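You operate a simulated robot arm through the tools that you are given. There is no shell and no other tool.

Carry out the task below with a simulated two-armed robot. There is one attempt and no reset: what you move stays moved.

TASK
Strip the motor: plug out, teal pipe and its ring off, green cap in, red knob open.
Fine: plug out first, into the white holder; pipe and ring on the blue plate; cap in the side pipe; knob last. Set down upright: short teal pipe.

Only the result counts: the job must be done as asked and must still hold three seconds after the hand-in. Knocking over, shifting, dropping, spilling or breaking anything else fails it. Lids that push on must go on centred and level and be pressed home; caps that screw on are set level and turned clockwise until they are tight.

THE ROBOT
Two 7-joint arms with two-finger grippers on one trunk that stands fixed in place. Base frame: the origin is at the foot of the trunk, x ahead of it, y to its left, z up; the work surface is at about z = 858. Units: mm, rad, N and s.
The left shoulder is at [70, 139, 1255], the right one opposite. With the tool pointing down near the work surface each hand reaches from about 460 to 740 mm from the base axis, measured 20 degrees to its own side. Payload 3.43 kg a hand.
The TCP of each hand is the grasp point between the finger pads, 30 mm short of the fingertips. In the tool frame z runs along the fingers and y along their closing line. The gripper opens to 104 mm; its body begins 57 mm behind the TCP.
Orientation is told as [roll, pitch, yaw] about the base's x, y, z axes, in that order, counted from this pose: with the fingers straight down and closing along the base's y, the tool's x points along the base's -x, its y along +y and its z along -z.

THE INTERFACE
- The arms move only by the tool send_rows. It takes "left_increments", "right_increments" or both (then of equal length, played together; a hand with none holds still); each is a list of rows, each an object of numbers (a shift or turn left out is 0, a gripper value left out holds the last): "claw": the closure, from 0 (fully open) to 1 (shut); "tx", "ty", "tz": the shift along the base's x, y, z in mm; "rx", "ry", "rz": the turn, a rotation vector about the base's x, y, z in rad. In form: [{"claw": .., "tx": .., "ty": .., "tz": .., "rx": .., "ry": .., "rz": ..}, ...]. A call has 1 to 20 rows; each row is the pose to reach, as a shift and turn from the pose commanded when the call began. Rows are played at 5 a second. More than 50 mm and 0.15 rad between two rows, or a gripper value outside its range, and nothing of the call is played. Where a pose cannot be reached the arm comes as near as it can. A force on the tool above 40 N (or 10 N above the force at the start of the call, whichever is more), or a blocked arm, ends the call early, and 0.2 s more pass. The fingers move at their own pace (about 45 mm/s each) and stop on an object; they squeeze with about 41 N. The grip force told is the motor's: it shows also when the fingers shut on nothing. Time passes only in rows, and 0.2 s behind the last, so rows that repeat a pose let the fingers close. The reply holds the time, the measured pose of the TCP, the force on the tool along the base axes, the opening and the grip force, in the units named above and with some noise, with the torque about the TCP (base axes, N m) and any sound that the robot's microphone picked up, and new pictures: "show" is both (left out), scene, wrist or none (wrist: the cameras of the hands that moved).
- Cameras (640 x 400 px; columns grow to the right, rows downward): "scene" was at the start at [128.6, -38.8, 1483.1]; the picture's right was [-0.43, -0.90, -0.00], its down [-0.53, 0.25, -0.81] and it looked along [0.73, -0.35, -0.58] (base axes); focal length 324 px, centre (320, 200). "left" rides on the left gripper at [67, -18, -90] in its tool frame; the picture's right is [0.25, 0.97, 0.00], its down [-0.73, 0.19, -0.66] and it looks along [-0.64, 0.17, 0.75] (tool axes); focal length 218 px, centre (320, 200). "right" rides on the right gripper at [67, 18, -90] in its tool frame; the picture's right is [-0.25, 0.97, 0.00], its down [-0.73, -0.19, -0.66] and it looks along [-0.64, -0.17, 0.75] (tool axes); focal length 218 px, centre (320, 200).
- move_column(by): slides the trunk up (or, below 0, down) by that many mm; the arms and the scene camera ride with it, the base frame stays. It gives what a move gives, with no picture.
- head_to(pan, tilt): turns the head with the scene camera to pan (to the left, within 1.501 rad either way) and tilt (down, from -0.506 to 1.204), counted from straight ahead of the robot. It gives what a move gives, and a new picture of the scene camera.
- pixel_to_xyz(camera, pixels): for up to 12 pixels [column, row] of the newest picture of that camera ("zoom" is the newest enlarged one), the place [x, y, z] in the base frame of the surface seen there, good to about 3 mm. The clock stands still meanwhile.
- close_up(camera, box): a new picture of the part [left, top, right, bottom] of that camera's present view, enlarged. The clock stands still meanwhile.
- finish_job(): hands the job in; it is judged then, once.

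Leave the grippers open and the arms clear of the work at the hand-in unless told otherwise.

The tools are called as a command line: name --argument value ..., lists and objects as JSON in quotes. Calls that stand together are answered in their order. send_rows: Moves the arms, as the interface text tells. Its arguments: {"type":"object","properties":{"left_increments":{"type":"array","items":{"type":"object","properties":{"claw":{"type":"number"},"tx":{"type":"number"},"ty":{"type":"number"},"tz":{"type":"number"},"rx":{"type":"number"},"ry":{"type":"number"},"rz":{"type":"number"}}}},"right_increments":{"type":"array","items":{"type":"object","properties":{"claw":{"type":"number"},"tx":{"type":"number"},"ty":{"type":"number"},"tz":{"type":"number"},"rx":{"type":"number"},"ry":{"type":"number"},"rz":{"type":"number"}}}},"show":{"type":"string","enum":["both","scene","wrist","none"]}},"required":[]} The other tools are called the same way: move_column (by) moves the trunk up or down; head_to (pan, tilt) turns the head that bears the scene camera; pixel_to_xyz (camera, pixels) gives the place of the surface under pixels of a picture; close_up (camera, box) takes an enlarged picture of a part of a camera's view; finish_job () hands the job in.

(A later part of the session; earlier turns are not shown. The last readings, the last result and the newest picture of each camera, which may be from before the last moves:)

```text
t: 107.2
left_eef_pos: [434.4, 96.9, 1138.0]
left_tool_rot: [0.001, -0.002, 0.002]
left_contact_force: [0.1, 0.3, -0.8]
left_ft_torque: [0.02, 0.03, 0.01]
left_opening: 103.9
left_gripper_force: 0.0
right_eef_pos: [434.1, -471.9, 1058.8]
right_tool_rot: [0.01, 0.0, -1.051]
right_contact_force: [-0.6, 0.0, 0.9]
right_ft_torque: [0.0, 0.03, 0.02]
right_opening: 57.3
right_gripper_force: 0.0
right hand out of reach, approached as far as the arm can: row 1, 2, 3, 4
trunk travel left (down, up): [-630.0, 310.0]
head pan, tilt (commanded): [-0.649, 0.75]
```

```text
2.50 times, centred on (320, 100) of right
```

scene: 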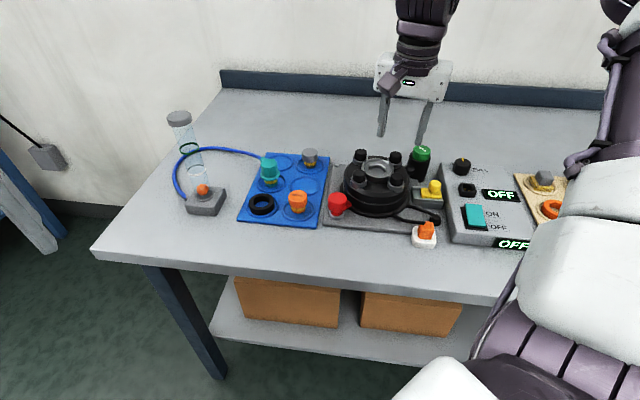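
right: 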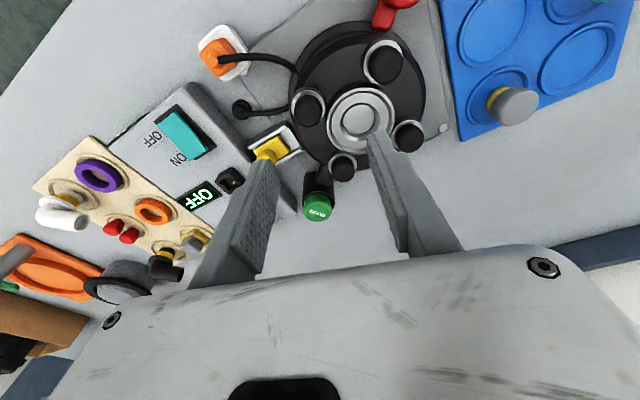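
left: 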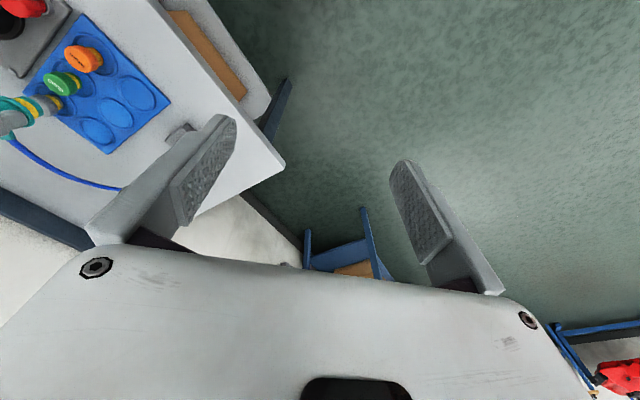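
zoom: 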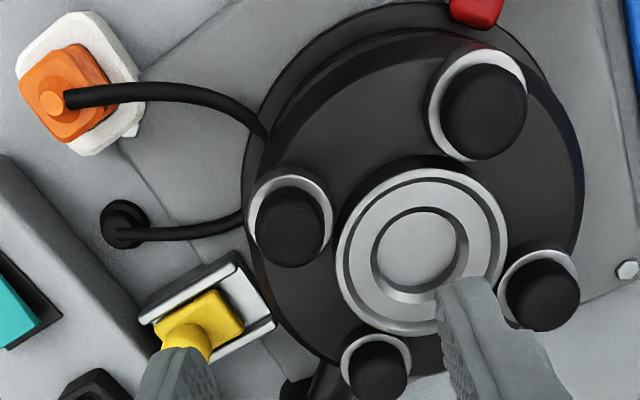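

The wrist turn limits the movement here. I turn the hand counterclockwise back to about −0.3 rad while moving over the knob.

send_rows --right_increments '[{"rz": 0.13}, {"rz": 0.26}, {"tx": 3, "ty": 20, "rz": 0.39}, {"tx": 6, "ty": 45, "rz": 0.52}, {"tx": 10, "ty": 75, "rz": 0.65}, {"tx": 14, "ty": 105, "tz": -10, "rz": 0.75}, {"tx": 14, "ty": 105, "tz": -20, "rz": 0.75}]' --show "both"

close_up --camera "right" --box '[220, 20, 420, 180]'

```text
t: 108.8
left_eef_pos: [434.7, 94.9, 1139.0]
left_tool_rot: [0.001, -0.002, 0.001]
left_contact_force: [0.2, -0.1, 0.7]
left_ft_torque: [0.02, 0.01, -0.01]
left_opening: 104.2
left_gripper_force: 0.0
right_eef_pos: [442.1, -366.3, 1040.3]
right_tool_rot: [0.011, -0.001, -0.299]
right_contact_force: [-0.4, -0.7, -0.1]
right_ft_torque: [0.01, 0.01, 0.0]
right_opening: 57.3
right_gripper_force: 0.2
trunk travel left (down, up): [-630.0, 310.0]
head pan, tilt (commanded): [-0.649, 0.75]
```

scene: 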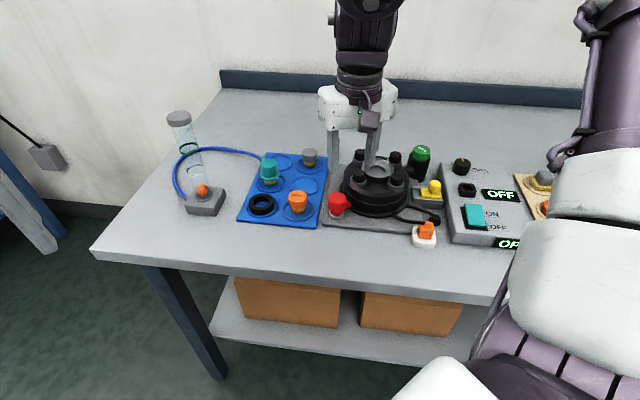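
right: 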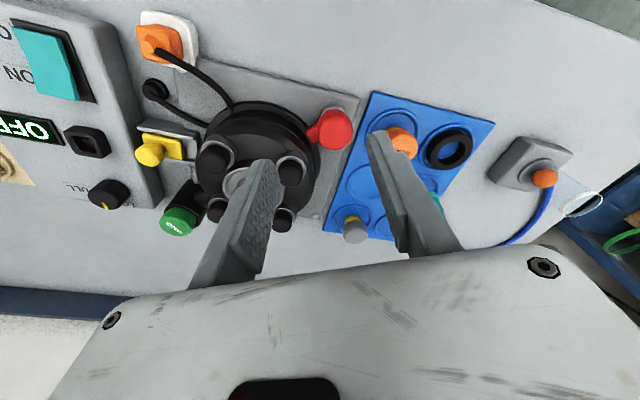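

```text
2.50 times, centred on (320, 100) of right
```

zoom: 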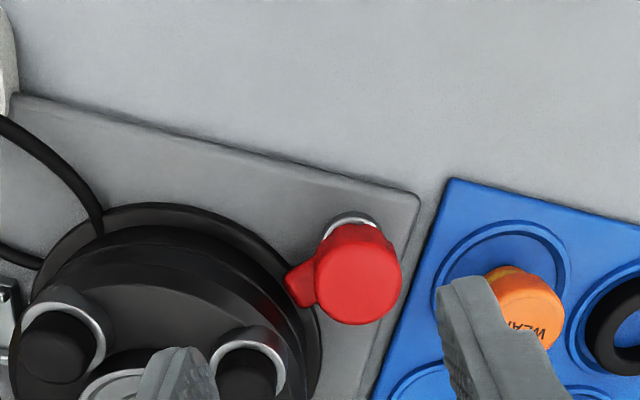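

I measure the knob's head and horn.

pixel_to_xyz --camera "zoom" --pixels '[[360, 275], [325, 270], [398, 275], [360, 315], [360, 245], [295, 288], [290, 280], [305, 290], [350, 220], [340, 228], [345, 320], [385, 245]]'

close_up --camera "right" --box '[290, 80, 370, 160]'

close_up --camera "scene" --box '[315, 175, 365, 230]'

```text
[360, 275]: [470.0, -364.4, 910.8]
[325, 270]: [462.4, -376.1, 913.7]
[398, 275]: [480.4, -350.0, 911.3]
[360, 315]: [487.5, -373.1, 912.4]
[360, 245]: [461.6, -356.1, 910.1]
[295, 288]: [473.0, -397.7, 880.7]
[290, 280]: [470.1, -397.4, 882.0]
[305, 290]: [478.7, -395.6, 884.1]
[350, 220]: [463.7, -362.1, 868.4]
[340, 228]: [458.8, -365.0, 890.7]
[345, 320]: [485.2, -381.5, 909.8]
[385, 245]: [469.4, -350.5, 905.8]
```

```text
5.00 times, centred on (330, 120) of right
```

zoom: 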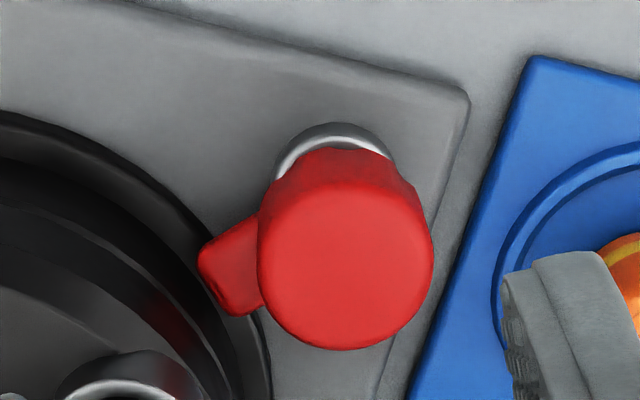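

```text
7.27 times, centred on (340, 202) of scene
```

zoom: 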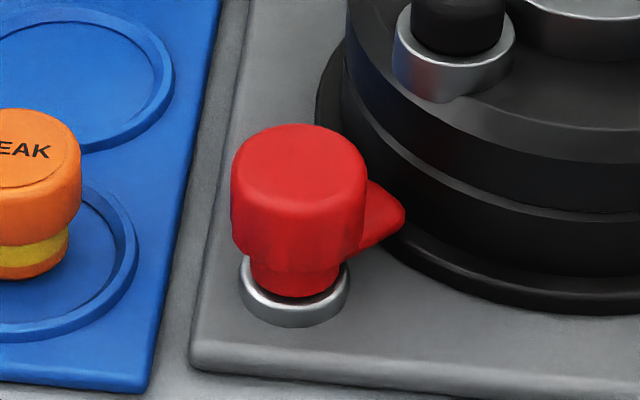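

I refine the knob's centre and the horn's top height.

pixel_to_xyz --camera "right" --pixels '[[335, 134], [336, 133], [334, 135], [312, 130], [315, 126], [310, 138], [318, 120], [352, 132], [318, 136], [335, 149], [335, 118], [314, 134]]'

pixel_to_xyz --camera "zoom" --pixels '[[300, 160], [235, 170], [365, 165], [300, 200], [300, 128], [385, 195], [400, 215], [370, 190], [375, 240], [355, 255], [300, 240], [300, 265]]'

```text
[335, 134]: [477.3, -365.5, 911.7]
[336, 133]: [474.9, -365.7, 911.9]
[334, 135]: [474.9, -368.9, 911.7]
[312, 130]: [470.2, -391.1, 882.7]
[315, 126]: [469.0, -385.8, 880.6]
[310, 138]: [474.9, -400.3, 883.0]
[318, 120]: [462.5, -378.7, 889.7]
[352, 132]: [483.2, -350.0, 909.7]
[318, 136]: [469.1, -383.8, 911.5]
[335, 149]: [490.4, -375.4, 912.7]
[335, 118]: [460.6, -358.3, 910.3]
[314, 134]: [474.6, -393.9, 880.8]
```

```text
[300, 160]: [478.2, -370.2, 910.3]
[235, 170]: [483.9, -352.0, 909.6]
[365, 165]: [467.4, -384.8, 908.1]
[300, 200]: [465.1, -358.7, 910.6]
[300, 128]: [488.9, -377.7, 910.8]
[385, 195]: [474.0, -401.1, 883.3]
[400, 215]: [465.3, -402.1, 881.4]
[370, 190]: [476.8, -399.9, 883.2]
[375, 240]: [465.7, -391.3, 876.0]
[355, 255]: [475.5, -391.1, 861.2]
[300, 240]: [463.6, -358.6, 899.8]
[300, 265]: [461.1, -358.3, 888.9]
```

Knob: centre ≈ (476,-367.5), Ø ≈ 35, top z ≈ 911, horn top ≈ 884 pointing at the motor. I turn to yaw −0.7 (to keep the fingers off the motor), set the opening to 46 mm and hover over the knob.

send_rows --right_increments '[{"tx": 8, "rz": -0.1, "claw": 0.55}, {"tx": 17, "tz": -15, "rz": -0.2}, {"tx": 26, "tz": -35, "rz": -0.3}, {"tx": 33.5, "ty": -1, "tz": -60, "rz": -0.4}, {"tx": 33.5, "ty": -1, "tz": -80, "rz": -0.4}, {"tx": 33.5, "ty": -1, "tz": -80, "rz": -0.4}]' --show "both"

close_up --camera "right" --box '[230, 60, 410, 220]'

```text
t: 110.2
left_eef_pos: [436.0, 97.4, 1138.0]
left_tool_rot: [0.0, -0.002, 0.001]
left_contact_force: [-0.1, -0.4, -0.2]
left_ft_torque: [-0.01, -0.01, -0.02]
left_opening: 104.1
left_gripper_force: 0.0
right_eef_pos: [476.2, -375.3, 963.3]
right_tool_rot: [0.008, -0.001, -0.702]
right_contact_force: [0.3, 0.0, -0.2]
right_ft_torque: [0.01, 0.0, 0.01]
right_opening: 46.9
right_gripper_force: 0.1
right hand out of reach, approached as far as the arm can: row 4, 5, 6
trunk travel left (down, up): [-630.0, 310.0]
head pan, tilt (commanded): [-0.649, 0.75]
```

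scene: 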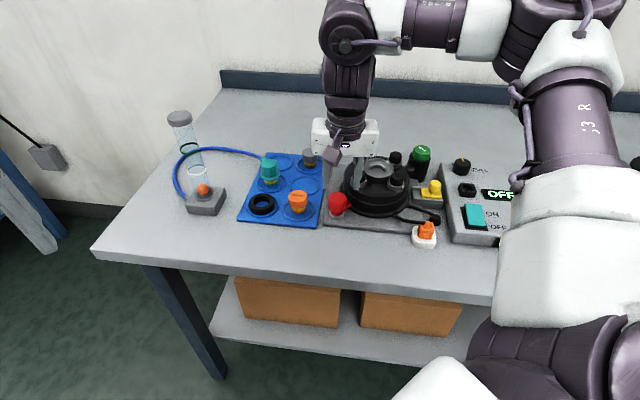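
right: 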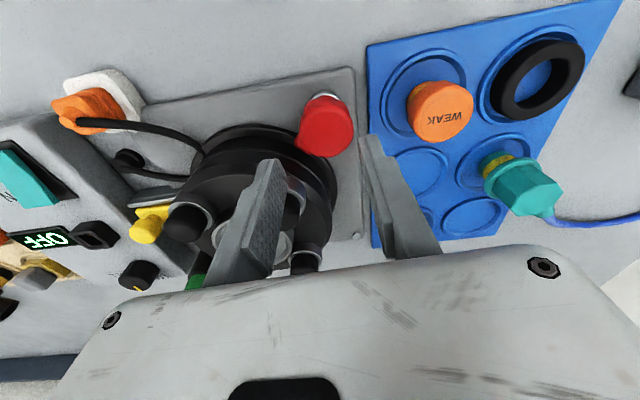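

```text
2.50 times, centred on (320, 140) of right
```

zoom: 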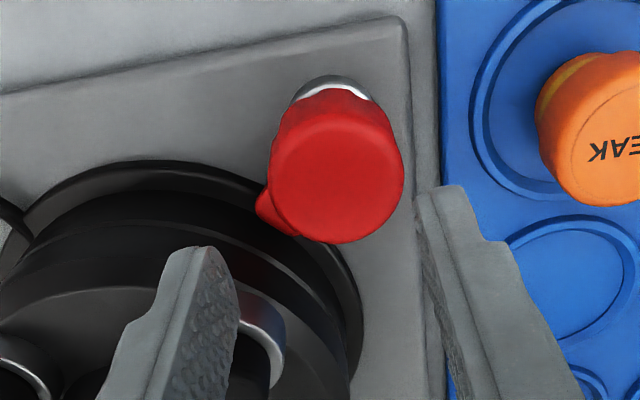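

The wrist limit leaves it 8 mm short in y. I turn back to yaw −0.55 and move +8 mm in y.

send_rows --right_increments '[{"rz": 0.08}, {"ty": 4, "rz": 0.15}, {"ty": 7.8, "rz": 0.15}, {"ty": 7.8, "rz": 0.15}]' --show "wrist"

close_up --camera "right" --box '[230, 60, 410, 220]'

```text
t: 111.2
left_eef_pos: [433.5, 96.0, 1138.6]
left_tool_rot: [0.0, -0.001, 0.002]
left_contact_force: [-0.5, -0.9, 0.2]
left_ft_torque: [0.02, 0.0, -0.02]
left_opening: 104.1
left_gripper_force: 0.1
right_eef_pos: [475.6, -369.3, 963.2]
right_tool_rot: [0.009, 0.001, -0.55]
right_contact_force: [-0.1, -1.1, 0.2]
right_ft_torque: [0.03, 0.01, -0.04]
right_opening: 46.8
right_gripper_force: 0.0
trunk travel left (down, up): [-630.0, 310.0]
head pan, tilt (commanded): [-0.649, 0.75]
```

right: 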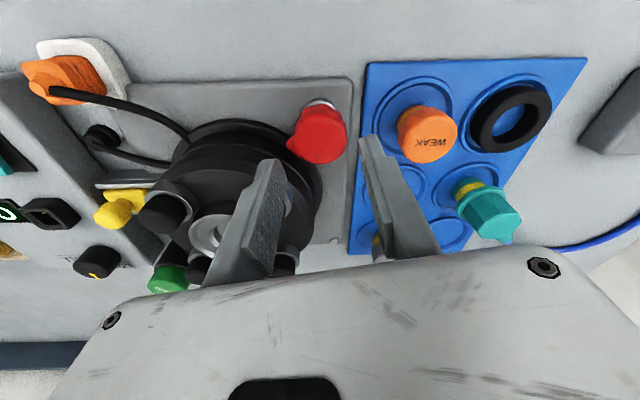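

```text
2.50 times, centred on (320, 140) of right
```

zoom: 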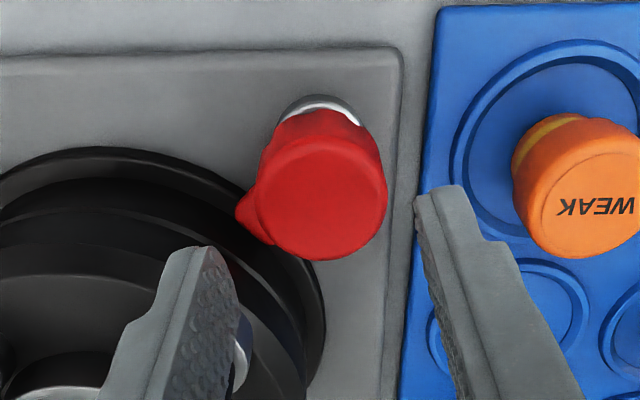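

I check the motor's radius next to the knob for finger clearance.

pixel_to_xyz --camera "zoom" --pixels '[[200, 165], [230, 190], [255, 215], [200, 190], [225, 215], [250, 240], [290, 290], [310, 280], [280, 310], [180, 210], [205, 235], [320, 310]]'

```text
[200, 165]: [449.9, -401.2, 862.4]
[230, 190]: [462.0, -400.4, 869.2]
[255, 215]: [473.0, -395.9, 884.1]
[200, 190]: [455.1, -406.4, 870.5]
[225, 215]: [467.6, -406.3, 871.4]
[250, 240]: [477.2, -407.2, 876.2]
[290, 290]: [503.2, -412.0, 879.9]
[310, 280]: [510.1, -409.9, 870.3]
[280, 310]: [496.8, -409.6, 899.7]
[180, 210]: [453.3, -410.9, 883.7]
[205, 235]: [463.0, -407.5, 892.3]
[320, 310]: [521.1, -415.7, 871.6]
```

Motor body radius is 68 mm there, so clearance is ~4–5 mm. I narrow the opening to 44 mm, centre over the knob and lower in two steps.

send_rows --right_increments '[{"tx": -0.9, "ty": 2.0, "tz": -10, "claw": 0.575}, {"tx": -0.9, "ty": 2.0, "tz": -24, "claw": 0.575}, {"tx": -0.9, "ty": 2.0, "tz": -24, "claw": 0.575}]' --show "wrist"

close_up --camera "right" --box '[230, 80, 410, 240]'

close_up --camera "scene" --box '[300, 160, 390, 230]'

```text
t: 112.0
left_eef_pos: [434.2, 95.8, 1138.2]
left_tool_rot: [-0.002, -0.001, 0.001]
left_contact_force: [-0.6, -0.2, -0.2]
left_ft_torque: [0.02, -0.03, -0.01]
left_opening: 104.0
left_gripper_force: 0.0
right_eef_pos: [476.2, -367.8, 937.9]
right_tool_rot: [0.009, 0.001, -0.551]
right_contact_force: [-1.3, 0.3, -0.5]
right_ft_torque: [-0.06, 0.03, 0.0]
right_opening: 44.2
right_gripper_force: 0.1
trunk travel left (down, up): [-630.0, 310.0]
head pan, tilt (commanded): [-0.649, 0.75]
```

right: 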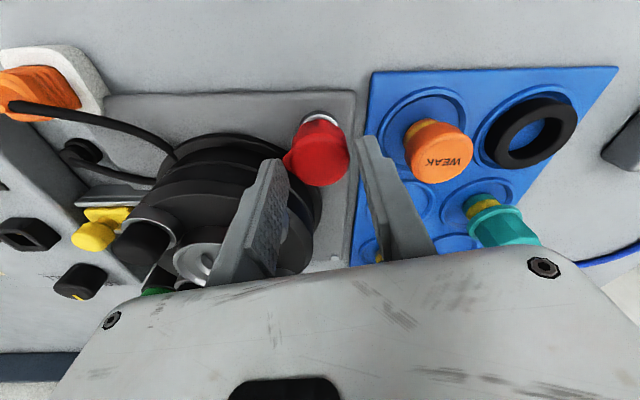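

```text
2.50 times, centred on (320, 160) of right
```

zoom: 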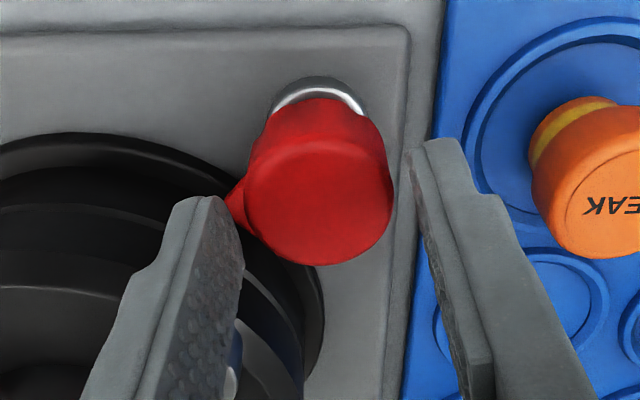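

```text
5.71 times, centred on (345, 195) of scene
```

zoom: 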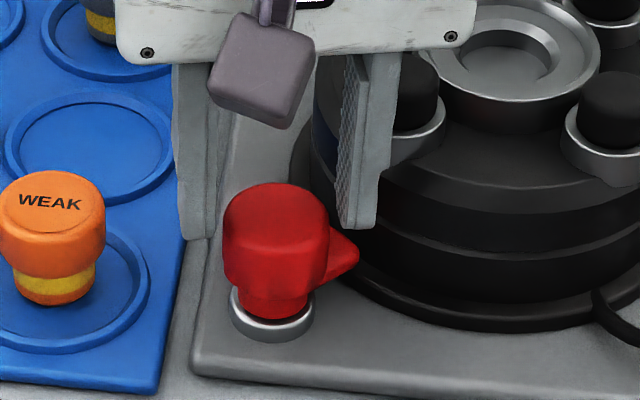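

Aligned. I lower the last 18 mm carefully.

send_rows --right_increments '[{"tz": -6}, {"tz": -12}, {"tz": -17}, {"tz": -17}]' --show "wrist"

close_up --camera "right" --box '[230, 80, 410, 240]'

close_up --camera "scene" --box '[300, 160, 390, 230]'

```text
t: 113.0
left_eef_pos: [434.4, 96.3, 1137.6]
left_tool_rot: [0.0, -0.001, 0.002]
left_contact_force: [0.3, 0.4, -0.4]
left_ft_torque: [-0.01, 0.01, -0.01]
left_opening: 104.1
left_gripper_force: 0.0
right_eef_pos: [476.7, -368.1, 920.8]
right_tool_rot: [0.009, 0.0, -0.551]
right_contact_force: [-0.1, 0.4, 0.6]
right_ft_torque: [0.04, -0.02, -0.01]
right_opening: 44.0
right_gripper_force: 0.2
trunk travel left (down, up): [-630.0, 310.0]
head pan, tilt (commanded): [-0.649, 0.75]
```

right: 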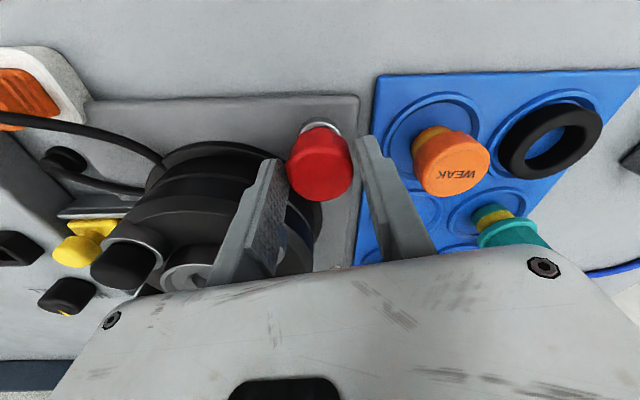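

```text
2.50 times, centred on (320, 160) of right
```

zoom: 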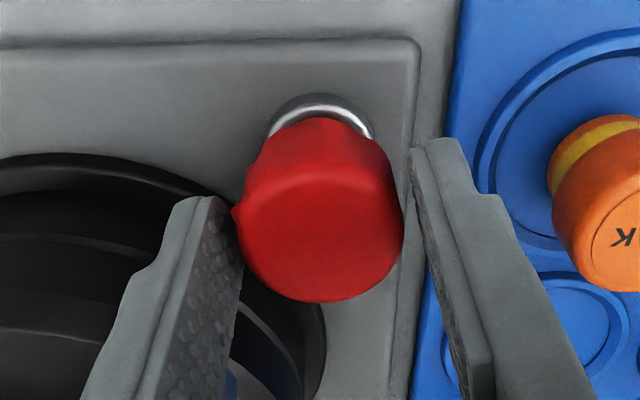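

```text
5.71 times, centred on (345, 195) of scene
```

zoom: 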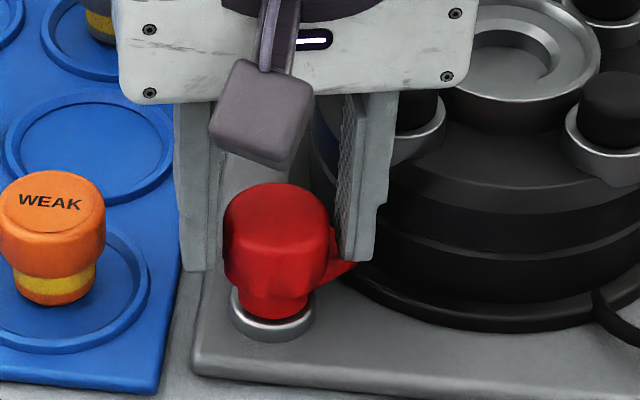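

The fingers straddle the knob, above the horn. I close gently.

send_rows --right_increments '[{"claw": 1.0}, {"claw": 1.0}, {"claw": 1.0}, {"claw": 1.0}]' --show "none"

close_up --camera "scene" --box '[300, 160, 390, 230]'

```text
t: 114.0
left_eef_pos: [434.8, 95.4, 1138.3]
left_tool_rot: [0.001, -0.001, 0.003]
left_contact_force: [0.9, -0.7, 0.0]
left_ft_torque: [0.0, 0.0, -0.03]
left_opening: 103.8
left_gripper_force: 0.0
right_eef_pos: [475.9, -367.5, 921.7]
right_tool_rot: [0.011, 0.001, -0.55]
right_contact_force: [-2.0, 0.5, -1.5]
right_ft_torque: [-0.62, 0.18, -0.01]
right_opening: 37.3
right_gripper_force: 45.3
trunk travel left (down, up): [-630.0, 310.0]
head pan, tilt (commanded): [-0.649, 0.75]
```

```text
5.71 times, centred on (345, 195) of scene
```

zoom: 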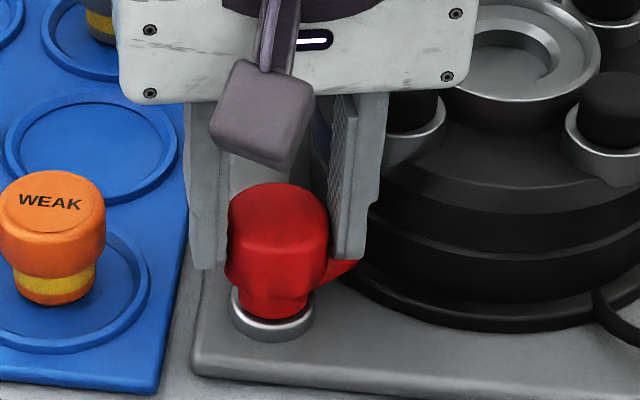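

Gripped (37.3 mm). I try a small counterclockwise turn and read the torque.

send_rows --right_increments '[{"rz": 0.05}, {"rz": 0.1}, {"rz": 0.15}]' --show "wrist"

close_up --camera "scene" --box '[300, 160, 390, 230]'

close_up --camera "right" --box '[230, 80, 410, 240]'

```text
t: 114.8
left_eef_pos: [435.3, 96.4, 1139.0]
left_tool_rot: [0.001, -0.002, 0.002]
left_contact_force: [0.7, 0.6, -0.2]
left_ft_torque: [0.03, 0.03, -0.03]
left_opening: 104.2
left_gripper_force: 0.1
right_eef_pos: [476.0, -368.2, 919.2]
right_tool_rot: [0.008, -0.002, -0.401]
right_contact_force: [2.7, -7.3, 5.5]
right_ft_torque: [-0.5, 1.22, -0.02]
right_opening: 37.5
right_gripper_force: 44.6
trunk travel left (down, up): [-630.0, 310.0]
head pan, tilt (commanded): [-0.649, 0.75]
```

right: 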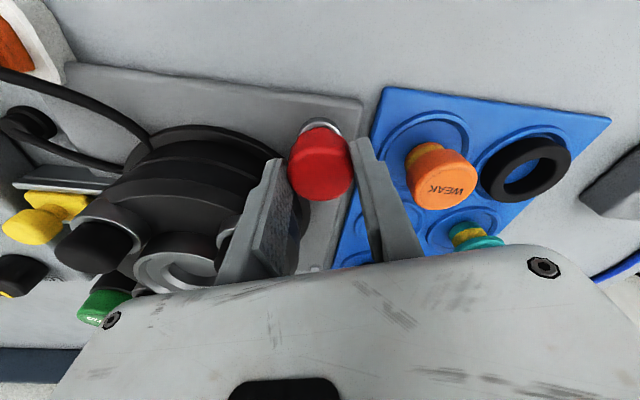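

```text
5.71 times, centred on (345, 195) of scene
```

zoom: 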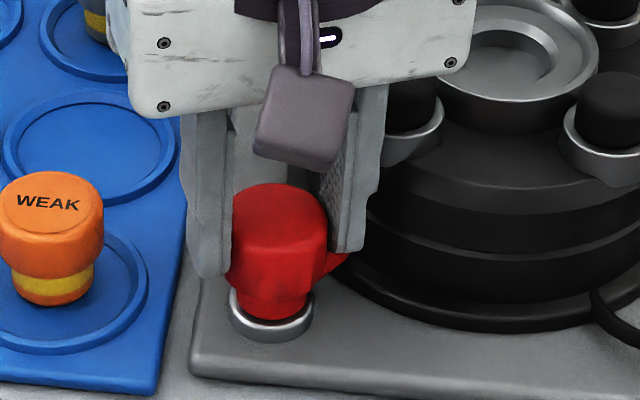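

```text
2.50 times, centred on (320, 160) of right
```

zoom: 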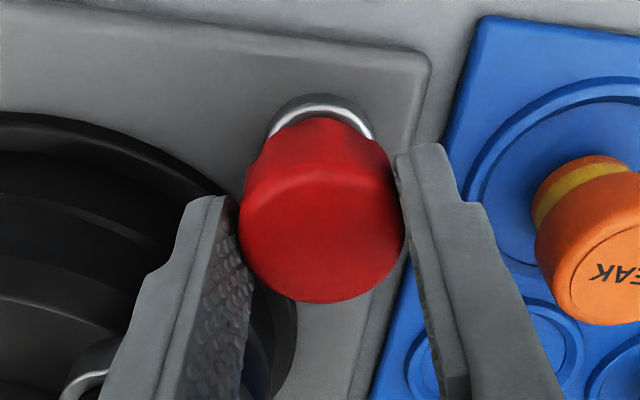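

It turns with almost no torque counterclockwise. I continue in the same direction in steps, watching the torque.

send_rows --right_increments '[{"rz": 0.12}, {"rz": 0.24}, {"rz": 0.36}, {"rz": 0.48}]' --show "none"

close_up --camera "scene" --box '[300, 160, 390, 230]'

close_up --camera "right" --box '[230, 80, 410, 240]'

```text
t: 115.8
left_eef_pos: [434.3, 95.4, 1139.0]
left_tool_rot: [0.0, 0.0, 0.002]
left_contact_force: [-0.6, 0.8, -0.1]
left_ft_torque: [0.03, 0.01, -0.03]
left_opening: 103.9
left_gripper_force: 0.1
right_eef_pos: [475.3, -369.2, 920.7]
right_tool_rot: [0.009, -0.001, 0.08]
right_contact_force: [1.1, -10.3, 7.2]
right_ft_torque: [-1.18, -0.32, 0.01]
right_opening: 37.6
right_gripper_force: 44.9
trunk travel left (down, up): [-630.0, 310.0]
head pan, tilt (commanded): [-0.649, 0.75]
```

```text
5.71 times, centred on (345, 195) of scene
```

zoom: 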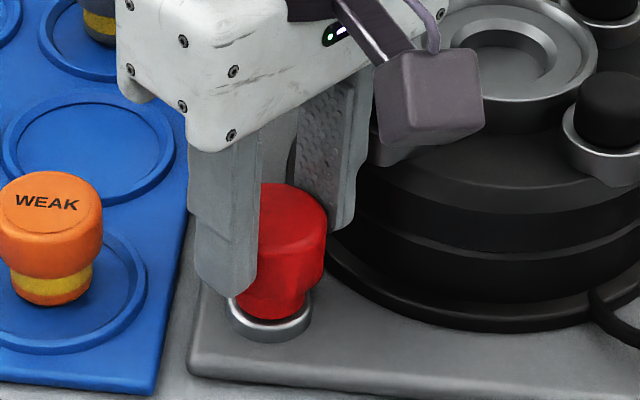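

```text
2.50 times, centred on (320, 160) of right
```

zoom: 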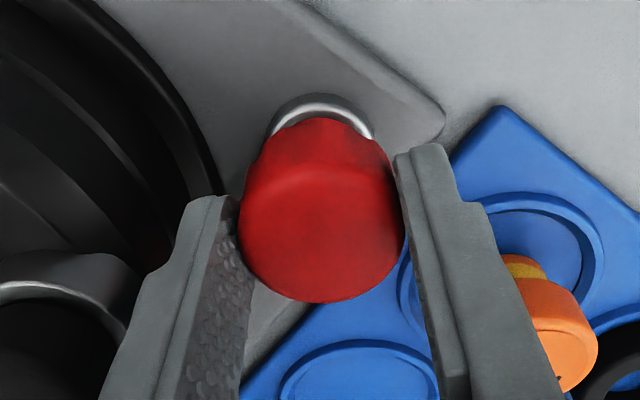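

The horn has swung away (behind the knob); still no resisting torque. I continue.

send_rows --right_increments '[{"rz": 0.12}, {"rz": 0.24}, {"rz": 0.36}, {"rz": 0.48}]' --show "none"

close_up --camera "scene" --box '[300, 160, 390, 230]'

close_up --camera "scene" --box '[160, 100, 260, 220]'

```text
t: 116.8
left_eef_pos: [434.8, 93.9, 1139.5]
left_tool_rot: [0.002, -0.002, 0.002]
left_contact_force: [-0.3, 0.0, 0.5]
left_ft_torque: [0.01, 0.01, 0.01]
left_opening: 103.9
left_gripper_force: 0.1
right_eef_pos: [477.3, -368.6, 919.8]
right_tool_rot: [0.004, -0.004, 0.561]
right_contact_force: [8.3, -22.4, 19.1]
right_ft_torque: [-1.13, -0.09, 0.01]
right_opening: 37.4
right_gripper_force: 45.0
trunk travel left (down, up): [-630.0, 310.0]
head pan, tilt (commanded): [-0.649, 0.75]
```

```text
5.71 times, centred on (345, 195) of scene
```

zoom: 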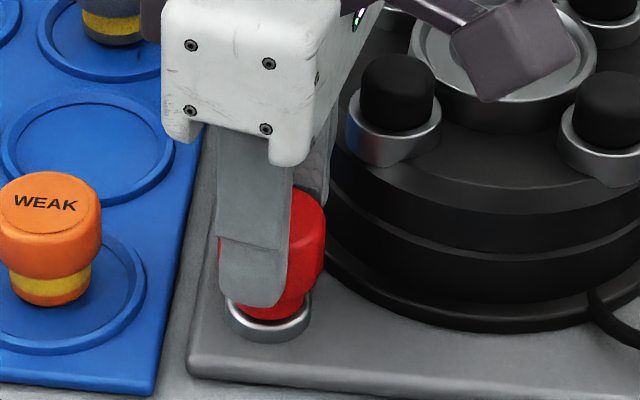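

```text
3.33 times, centred on (210, 160) of scene
```

zoom: 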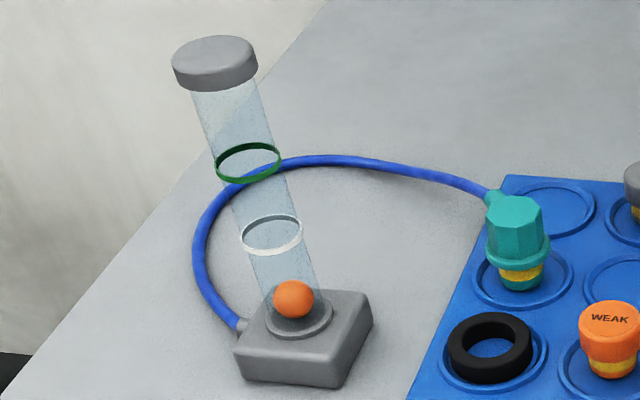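

Side and vertical forces have built up (y −22 N, z +19 N) as the hand isn't exactly on the knob's axis. I relieve by shifting (+0.8,−2,+2).

send_rows --right_increments '[{"tx": 0.4, "ty": -1.0, "tz": 1.0}, {"tx": 0.8, "ty": -2.0, "tz": 2.0}]' --show "none"

```text
t: 117.4
left_eef_pos: [436.6, 95.0, 1138.7]
left_tool_rot: [0.002, -0.001, 0.003]
left_contact_force: [0.4, -0.5, -0.1]
left_ft_torque: [0.03, 0.02, -0.01]
left_opening: 104.2
left_gripper_force: 0.1
right_eef_pos: [477.2, -368.5, 919.7]
right_tool_rot: [0.011, -0.001, 0.56]
right_contact_force: [7.0, -14.2, 5.4]
right_ft_torque: [-0.71, -1.45, 0.01]
right_opening: 37.6
right_gripper_force: 44.5
trunk travel left (down, up): [-630.0, 310.0]
head pan, tilt (commanded): [-0.649, 0.75]
```

Better. I relieve a little more and continue turning to about 90° in total.

send_rows --right_increments '[{"tx": 0.8, "ty": -1.8, "tz": 0.5}, {"tx": 0.8, "ty": -1.8, "tz": 0.5, "rz": 0.12}, {"tx": 0.8, "ty": -1.8, "tz": 0.5, "rz": 0.24}, {"tx": 0.8, "ty": -1.8, "tz": 0.5, "rz": 0.36}, {"tx": 0.8, "ty": -1.8, "tz": 0.5, "rz": 0.47}]' --show "wrist"

close_up --camera "scene" --box '[300, 160, 390, 230]'

close_up --camera "right" --box '[230, 80, 410, 240]'

```text
t: 118.6
left_eef_pos: [435.2, 96.8, 1137.4]
left_tool_rot: [0.0, 0.0, 0.003]
left_contact_force: [-0.2, 0.4, 0.0]
left_ft_torque: [-0.01, 0.01, 0.02]
left_opening: 103.8
left_gripper_force: 0.0
right_eef_pos: [476.0, -369.1, 922.9]
right_tool_rot: [0.012, 0.0, 1.03]
right_contact_force: [-1.7, 2.4, -9.1]
right_ft_torque: [-0.65, -0.04, -1.09]
right_opening: 36.7
right_gripper_force: 45.2
trunk travel left (down, up): [-630.0, 310.0]
head pan, tilt (commanded): [-0.649, 0.75]
```

right: 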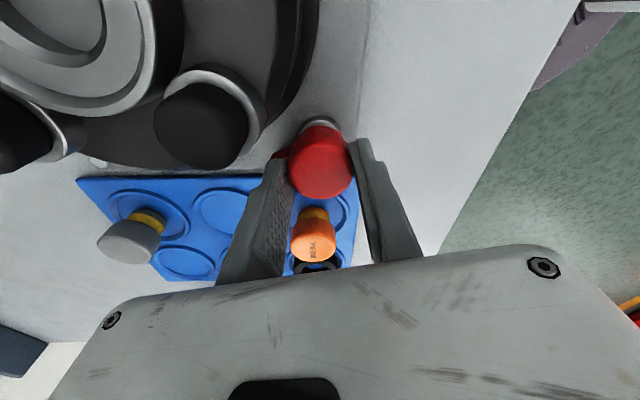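

```text
5.71 times, centred on (345, 195) of scene
```

zoom: 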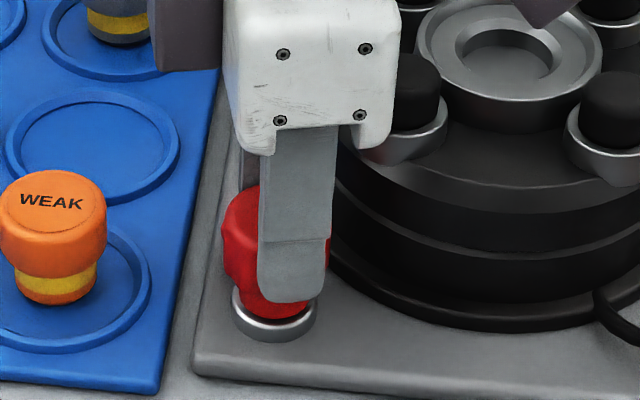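

```text
2.50 times, centred on (320, 160) of right
```

zoom: 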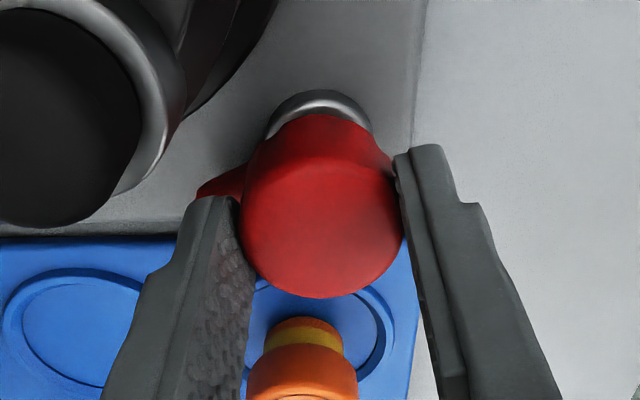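

A resisting torque (−1.1 N·m) has appeared: the knob seems to be at its stop. I open the fingers a little, rise, and look at the knob.

send_rows --right_increments '[{"claw": 0.57}, {"claw": 0.57}, {"tz": 10}, {"tz": 30}, {"tz": 60}, {"tz": 80}]' --show "both"

close_up --camera "scene" --box '[300, 160, 390, 230]'

close_up --camera "right" --box '[250, 40, 410, 180]'

```text
t: 120.0
left_eef_pos: [434.6, 96.7, 1139.3]
left_tool_rot: [0.0, -0.001, 0.003]
left_contact_force: [0.5, 0.0, -0.1]
left_ft_torque: [-0.02, 0.01, -0.02]
left_opening: 104.1
left_gripper_force: 0.1
right_eef_pos: [477.3, -370.5, 1001.4]
right_tool_rot: [0.008, 0.001, 1.028]
right_contact_force: [-1.3, 0.0, -0.4]
right_ft_torque: [-0.01, -0.01, -0.01]
right_opening: 44.3
right_gripper_force: 0.1
trunk travel left (down, up): [-630.0, 310.0]
head pan, tilt (commanded): [-0.649, 0.75]
```

scene: 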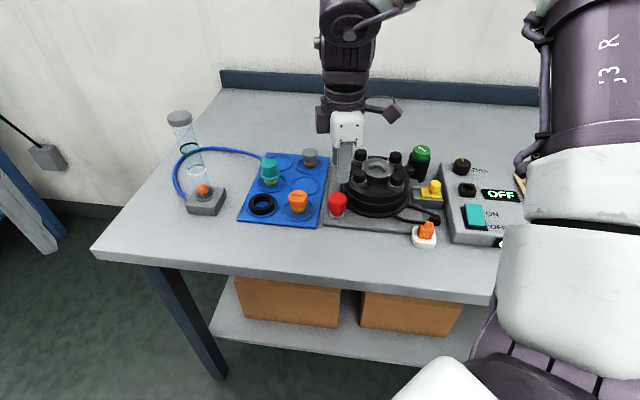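
right: 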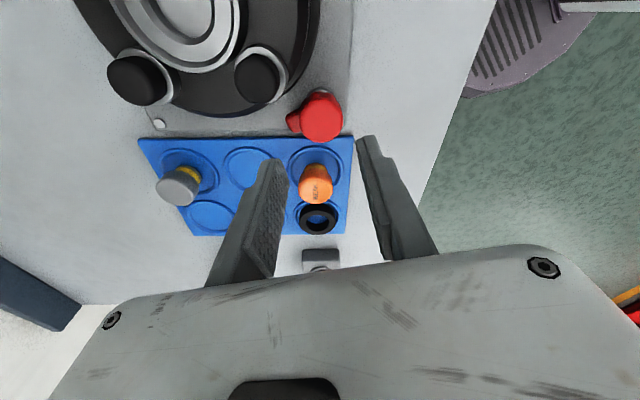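

```text
5.71 times, centred on (345, 195) of scene
```

zoom: 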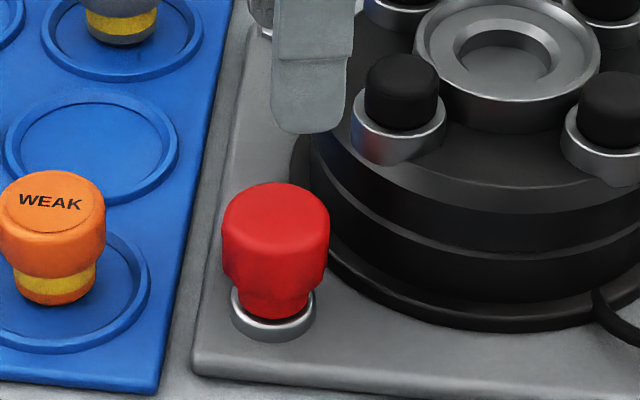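

```text
2.86 times, centred on (330, 110) of right
```

zoom: 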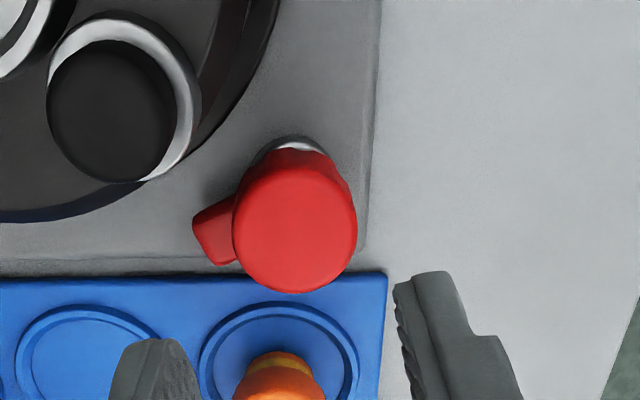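

I measure the horn's new direction.

pixel_to_xyz --camera "zoom" --pixels '[[295, 228], [200, 235], [210, 225], [215, 250], [205, 245], [225, 230], [255, 228], [340, 228], [295, 180], [295, 278], [198, 225], [222, 262]]'

```text
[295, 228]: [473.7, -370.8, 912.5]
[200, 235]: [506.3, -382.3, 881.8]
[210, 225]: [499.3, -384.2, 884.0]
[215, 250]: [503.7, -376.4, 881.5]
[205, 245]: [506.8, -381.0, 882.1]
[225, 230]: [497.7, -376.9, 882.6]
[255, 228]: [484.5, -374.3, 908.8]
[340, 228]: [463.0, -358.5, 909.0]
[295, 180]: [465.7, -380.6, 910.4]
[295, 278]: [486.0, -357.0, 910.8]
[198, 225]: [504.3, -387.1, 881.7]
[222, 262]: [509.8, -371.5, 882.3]
```

The horn has turned about 69° (from −93° to −24°). To see whether that is really the stop, I regrip at yaw 0.7 and try further counterclockwise.

send_rows --right_increments '[{"rz": -0.11}, {"rz": -0.22}, {"tx": -0.5, "ty": 2, "rz": -0.33}, {"tx": -0.5, "ty": 2, "tz": -25, "rz": -0.33}, {"tx": -0.5, "ty": 2, "tz": -50, "rz": -0.33}]' --show "wrist"

close_up --camera "right" --box '[230, 60, 410, 220]'

```text
t: 121.2
left_eef_pos: [435.5, 96.8, 1137.5]
left_tool_rot: [-0.001, 0.001, 0.001]
left_contact_force: [-0.2, -1.0, 0.0]
left_ft_torque: [0.02, 0.02, 0.01]
left_opening: 103.9
left_gripper_force: 0.1
right_eef_pos: [476.4, -368.2, 952.6]
right_tool_rot: [0.009, 0.0, 0.7]
right_contact_force: [-1.0, 0.2, -0.6]
right_ft_torque: [0.0, 0.05, 0.01]
right_opening: 44.7
right_gripper_force: 0.0
trunk travel left (down, up): [-630.0, 310.0]
head pan, tilt (commanded): [-0.649, 0.75]
```

right: 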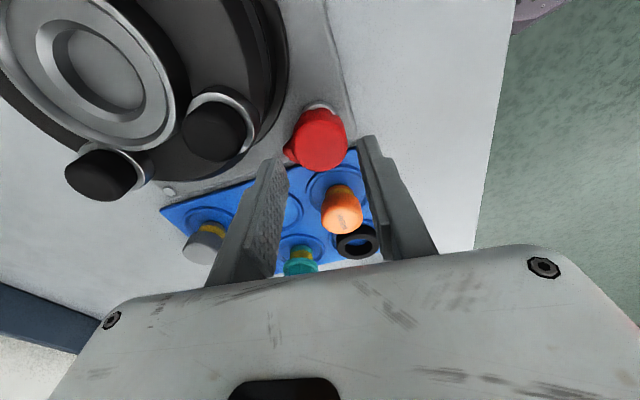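

```text
2.50 times, centred on (320, 140) of right
```

zoom: 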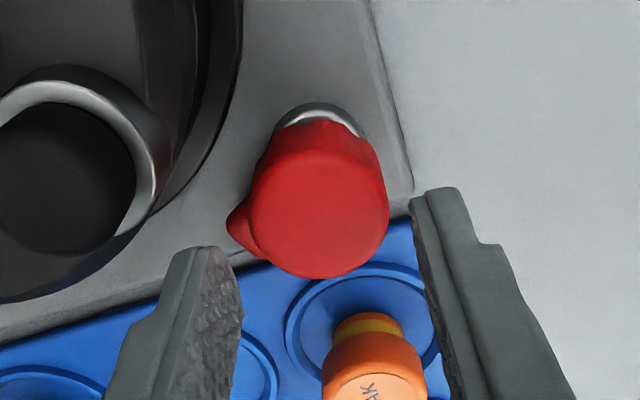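

Aligned. I lower to z ≈ 921, close, and turn counterclockwise in small steps.

send_rows --right_increments '[{"tz": -12}, {"tz": -24}, {"tz": -32}, {"tz": -32, "claw": 1.0}, {"tz": -32, "claw": 1.0}, {"tz": -32, "claw": 1.0}, {"tz": -32, "claw": 1.0}]' --show "none"

send_rows --right_increments '[{"rz": 0.05}, {"rz": 0.1}]' --show "none"

send_rows --right_increments '[{"rz": 0.05}, {"rz": 0.1}]' --show "none"

```text
t: 122.8
left_eef_pos: [434.6, 95.9, 1138.1]
left_tool_rot: [0.0, 0.002, 0.003]
left_contact_force: [-0.4, 1.0, 0.3]
left_ft_torque: [-0.01, -0.02, -0.02]
left_opening: 103.8
left_gripper_force: 0.1
right_eef_pos: [477.4, -370.1, 920.3]
right_tool_rot: [0.008, 0.0, 0.698]
right_contact_force: [3.2, -3.8, 0.1]
right_ft_torque: [-0.66, -0.54, -0.05]
right_opening: 37.5
right_gripper_force: 44.8
trunk travel left (down, up): [-630.0, 310.0]
head pan, tilt (commanded): [-0.649, 0.75]
```

```text
t: 123.4
left_eef_pos: [434.9, 96.1, 1139.1]
left_tool_rot: [0.001, 0.0, 0.001]
left_contact_force: [0.5, 0.8, 0.4]
left_ft_torque: [-0.04, -0.01, 0.01]
left_opening: 104.1
left_gripper_force: 0.0
right_eef_pos: [475.4, -370.1, 921.4]
right_tool_rot: [0.01, 0.0, 0.8]
right_contact_force: [1.0, -4.2, -1.9]
right_ft_torque: [-0.8, -0.38, -0.57]
right_opening: 37.4
right_gripper_force: 45.2
trunk travel left (down, up): [-630.0, 310.0]
head pan, tilt (commanded): [-0.649, 0.75]
```

```text
t: 124.0
left_eef_pos: [434.5, 96.7, 1137.8]
left_tool_rot: [0.0, 0.0, 0.002]
left_contact_force: [0.0, -1.2, -0.3]
left_ft_torque: [0.02, 0.0, -0.02]
left_opening: 104.0
left_gripper_force: 0.0
right_eef_pos: [477.8, -369.3, 920.2]
right_tool_rot: [0.011, 0.0, 0.901]
right_contact_force: [1.0, -2.6, -3.2]
right_ft_torque: [-0.38, -0.29, -0.22]
right_opening: 37.1
right_gripper_force: 44.5
trunk travel left (down, up): [-630.0, 310.0]
head pan, tilt (commanded): [-0.649, 0.75]
```

The torque stays moderate. I continue a bit further and then look at the horn.

send_rows --right_increments '[{"rz": 0.07}, {"rz": 0.14}, {"rz": 0.21}]' --show "none"

close_up --camera "right" --box '[230, 80, 410, 240]'

send_rows --right_increments '[{"rz": 0.07}, {"rz": 0.14}, {"rz": 0.21}]' --show "none"

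close_up --camera "right" --box '[230, 80, 410, 240]'

```text
t: 124.8
left_eef_pos: [435.8, 95.8, 1138.3]
left_tool_rot: [-0.001, -0.002, 0.001]
left_contact_force: [-0.2, 0.5, 0.1]
left_ft_torque: [-0.02, 0.03, 0.02]
left_opening: 104.3
left_gripper_force: 0.1
right_eef_pos: [477.0, -367.8, 921.1]
right_tool_rot: [0.008, -0.002, 1.11]
right_contact_force: [2.2, -1.9, 2.3]
right_ft_torque: [-0.41, -0.49, -0.97]
right_opening: 37.3
right_gripper_force: 44.9
trunk travel left (down, up): [-630.0, 310.0]
head pan, tilt (commanded): [-0.649, 0.75]
```

```text
2.50 times, centred on (320, 160) of right
```

zoom: 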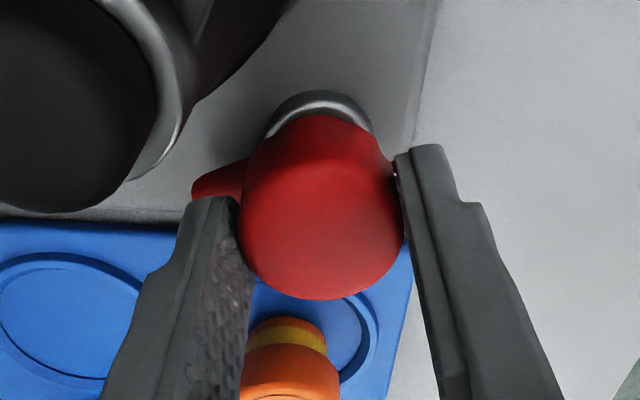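

```text
t: 125.6
left_eef_pos: [435.7, 96.3, 1138.9]
left_tool_rot: [0.0, -0.002, 0.0]
left_contact_force: [0.9, 0.3, -0.5]
left_ft_torque: [-0.07, 0.02, 0.01]
left_opening: 103.9
left_gripper_force: 0.1
right_eef_pos: [477.5, -368.6, 921.8]
right_tool_rot: [0.007, -0.001, 1.32]
right_contact_force: [5.0, -4.4, 2.9]
right_ft_torque: [-0.46, -0.63, -0.58]
right_opening: 37.7
right_gripper_force: 45.4
trunk travel left (down, up): [-630.0, 310.0]
head pan, tilt (commanded): [-0.649, 0.75]
```

```text
2.50 times, centred on (320, 160) of right
```

zoom: 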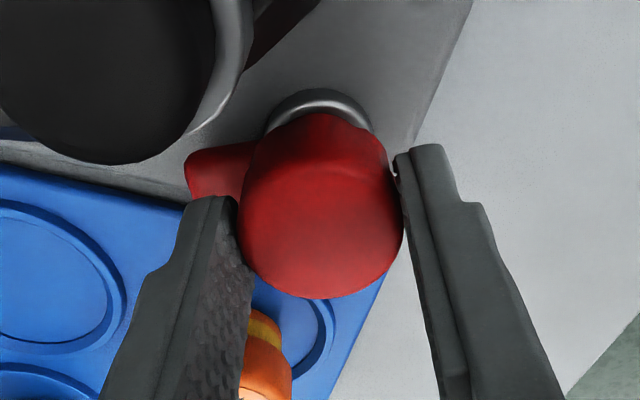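

The knob no longer follows (the fingers slip at ~0.6–1 N·m while the horn stays put): it is fully at its open stop. I release and rise.

send_rows --right_increments '[{"claw": 0.5}, {"claw": 0.5}, {"tz": 10}, {"tz": 30}, {"tz": 60}, {"tz": 95}, {"tz": 120}]' --show "both"

close_up --camera "right" --box '[230, 40, 410, 200]'

close_up --camera "scene" --box '[300, 160, 390, 230]'

```text
t: 127.2
left_eef_pos: [434.9, 97.7, 1138.1]
left_tool_rot: [-0.002, -0.002, 0.003]
left_contact_force: [-0.2, -0.4, 0.5]
left_ft_torque: [0.0, -0.02, -0.01]
left_opening: 103.9
left_gripper_force: 0.1
right_eef_pos: [474.9, -367.7, 1039.3]
right_tool_rot: [0.011, 0.0, 1.321]
right_contact_force: [1.0, 0.4, 0.7]
right_ft_torque: [0.0, 0.03, 0.01]
right_opening: 51.9
right_gripper_force: 0.0
trunk travel left (down, up): [-630.0, 310.0]
head pan, tilt (commanded): [-0.649, 0.75]
```

scene: 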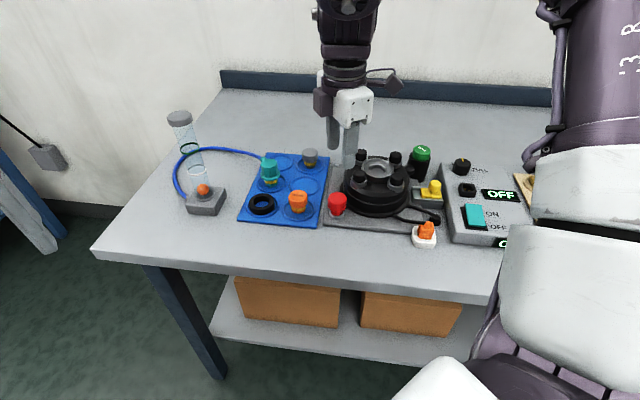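
right: 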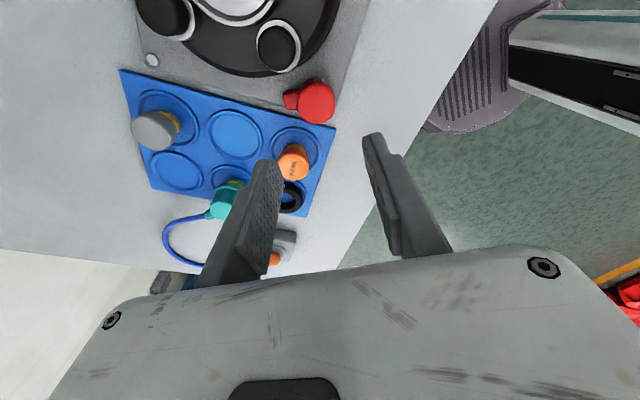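

```text
2.50 times, centred on (320, 120) of right
```

zoom: 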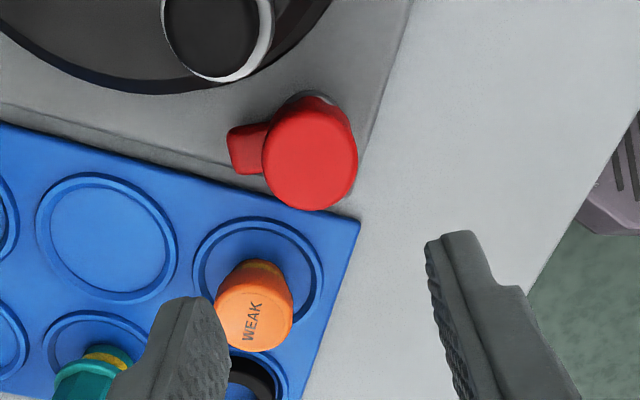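

```text
5.71 times, centred on (345, 195) of scene
```

zoom: 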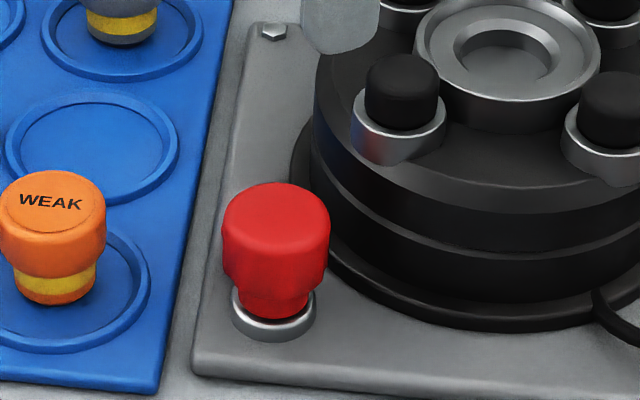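

I measure the horn direction once more.

pixel_to_xyz --camera "zoom" --pixels '[[310, 155], [232, 140], [235, 165], [240, 130], [245, 150], [230, 150], [265, 150], [355, 150], [312, 105], [305, 205]]'

```text
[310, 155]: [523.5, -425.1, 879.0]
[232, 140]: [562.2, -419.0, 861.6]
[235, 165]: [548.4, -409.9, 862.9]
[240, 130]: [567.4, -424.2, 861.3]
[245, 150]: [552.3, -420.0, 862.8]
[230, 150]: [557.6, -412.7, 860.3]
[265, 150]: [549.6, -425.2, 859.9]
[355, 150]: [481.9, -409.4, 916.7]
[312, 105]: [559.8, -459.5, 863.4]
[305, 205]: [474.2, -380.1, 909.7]
```

Those were scene-zoom pixels; I repeat with the right camera's own pixels.

pixel_to_xyz --camera "right" --pixels '[[316, 102], [285, 98], [286, 104], [288, 92], [290, 100], [284, 95], [297, 100], [334, 100], [317, 82], [314, 121], [318, 103], [287, 107]]'

```text
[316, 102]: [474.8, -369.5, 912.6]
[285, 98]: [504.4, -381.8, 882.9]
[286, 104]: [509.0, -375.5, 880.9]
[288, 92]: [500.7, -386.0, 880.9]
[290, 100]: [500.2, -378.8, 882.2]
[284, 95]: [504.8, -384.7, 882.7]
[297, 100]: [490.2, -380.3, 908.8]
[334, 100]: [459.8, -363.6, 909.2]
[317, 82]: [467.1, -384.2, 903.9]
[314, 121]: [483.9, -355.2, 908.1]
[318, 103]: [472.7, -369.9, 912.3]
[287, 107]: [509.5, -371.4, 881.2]
```

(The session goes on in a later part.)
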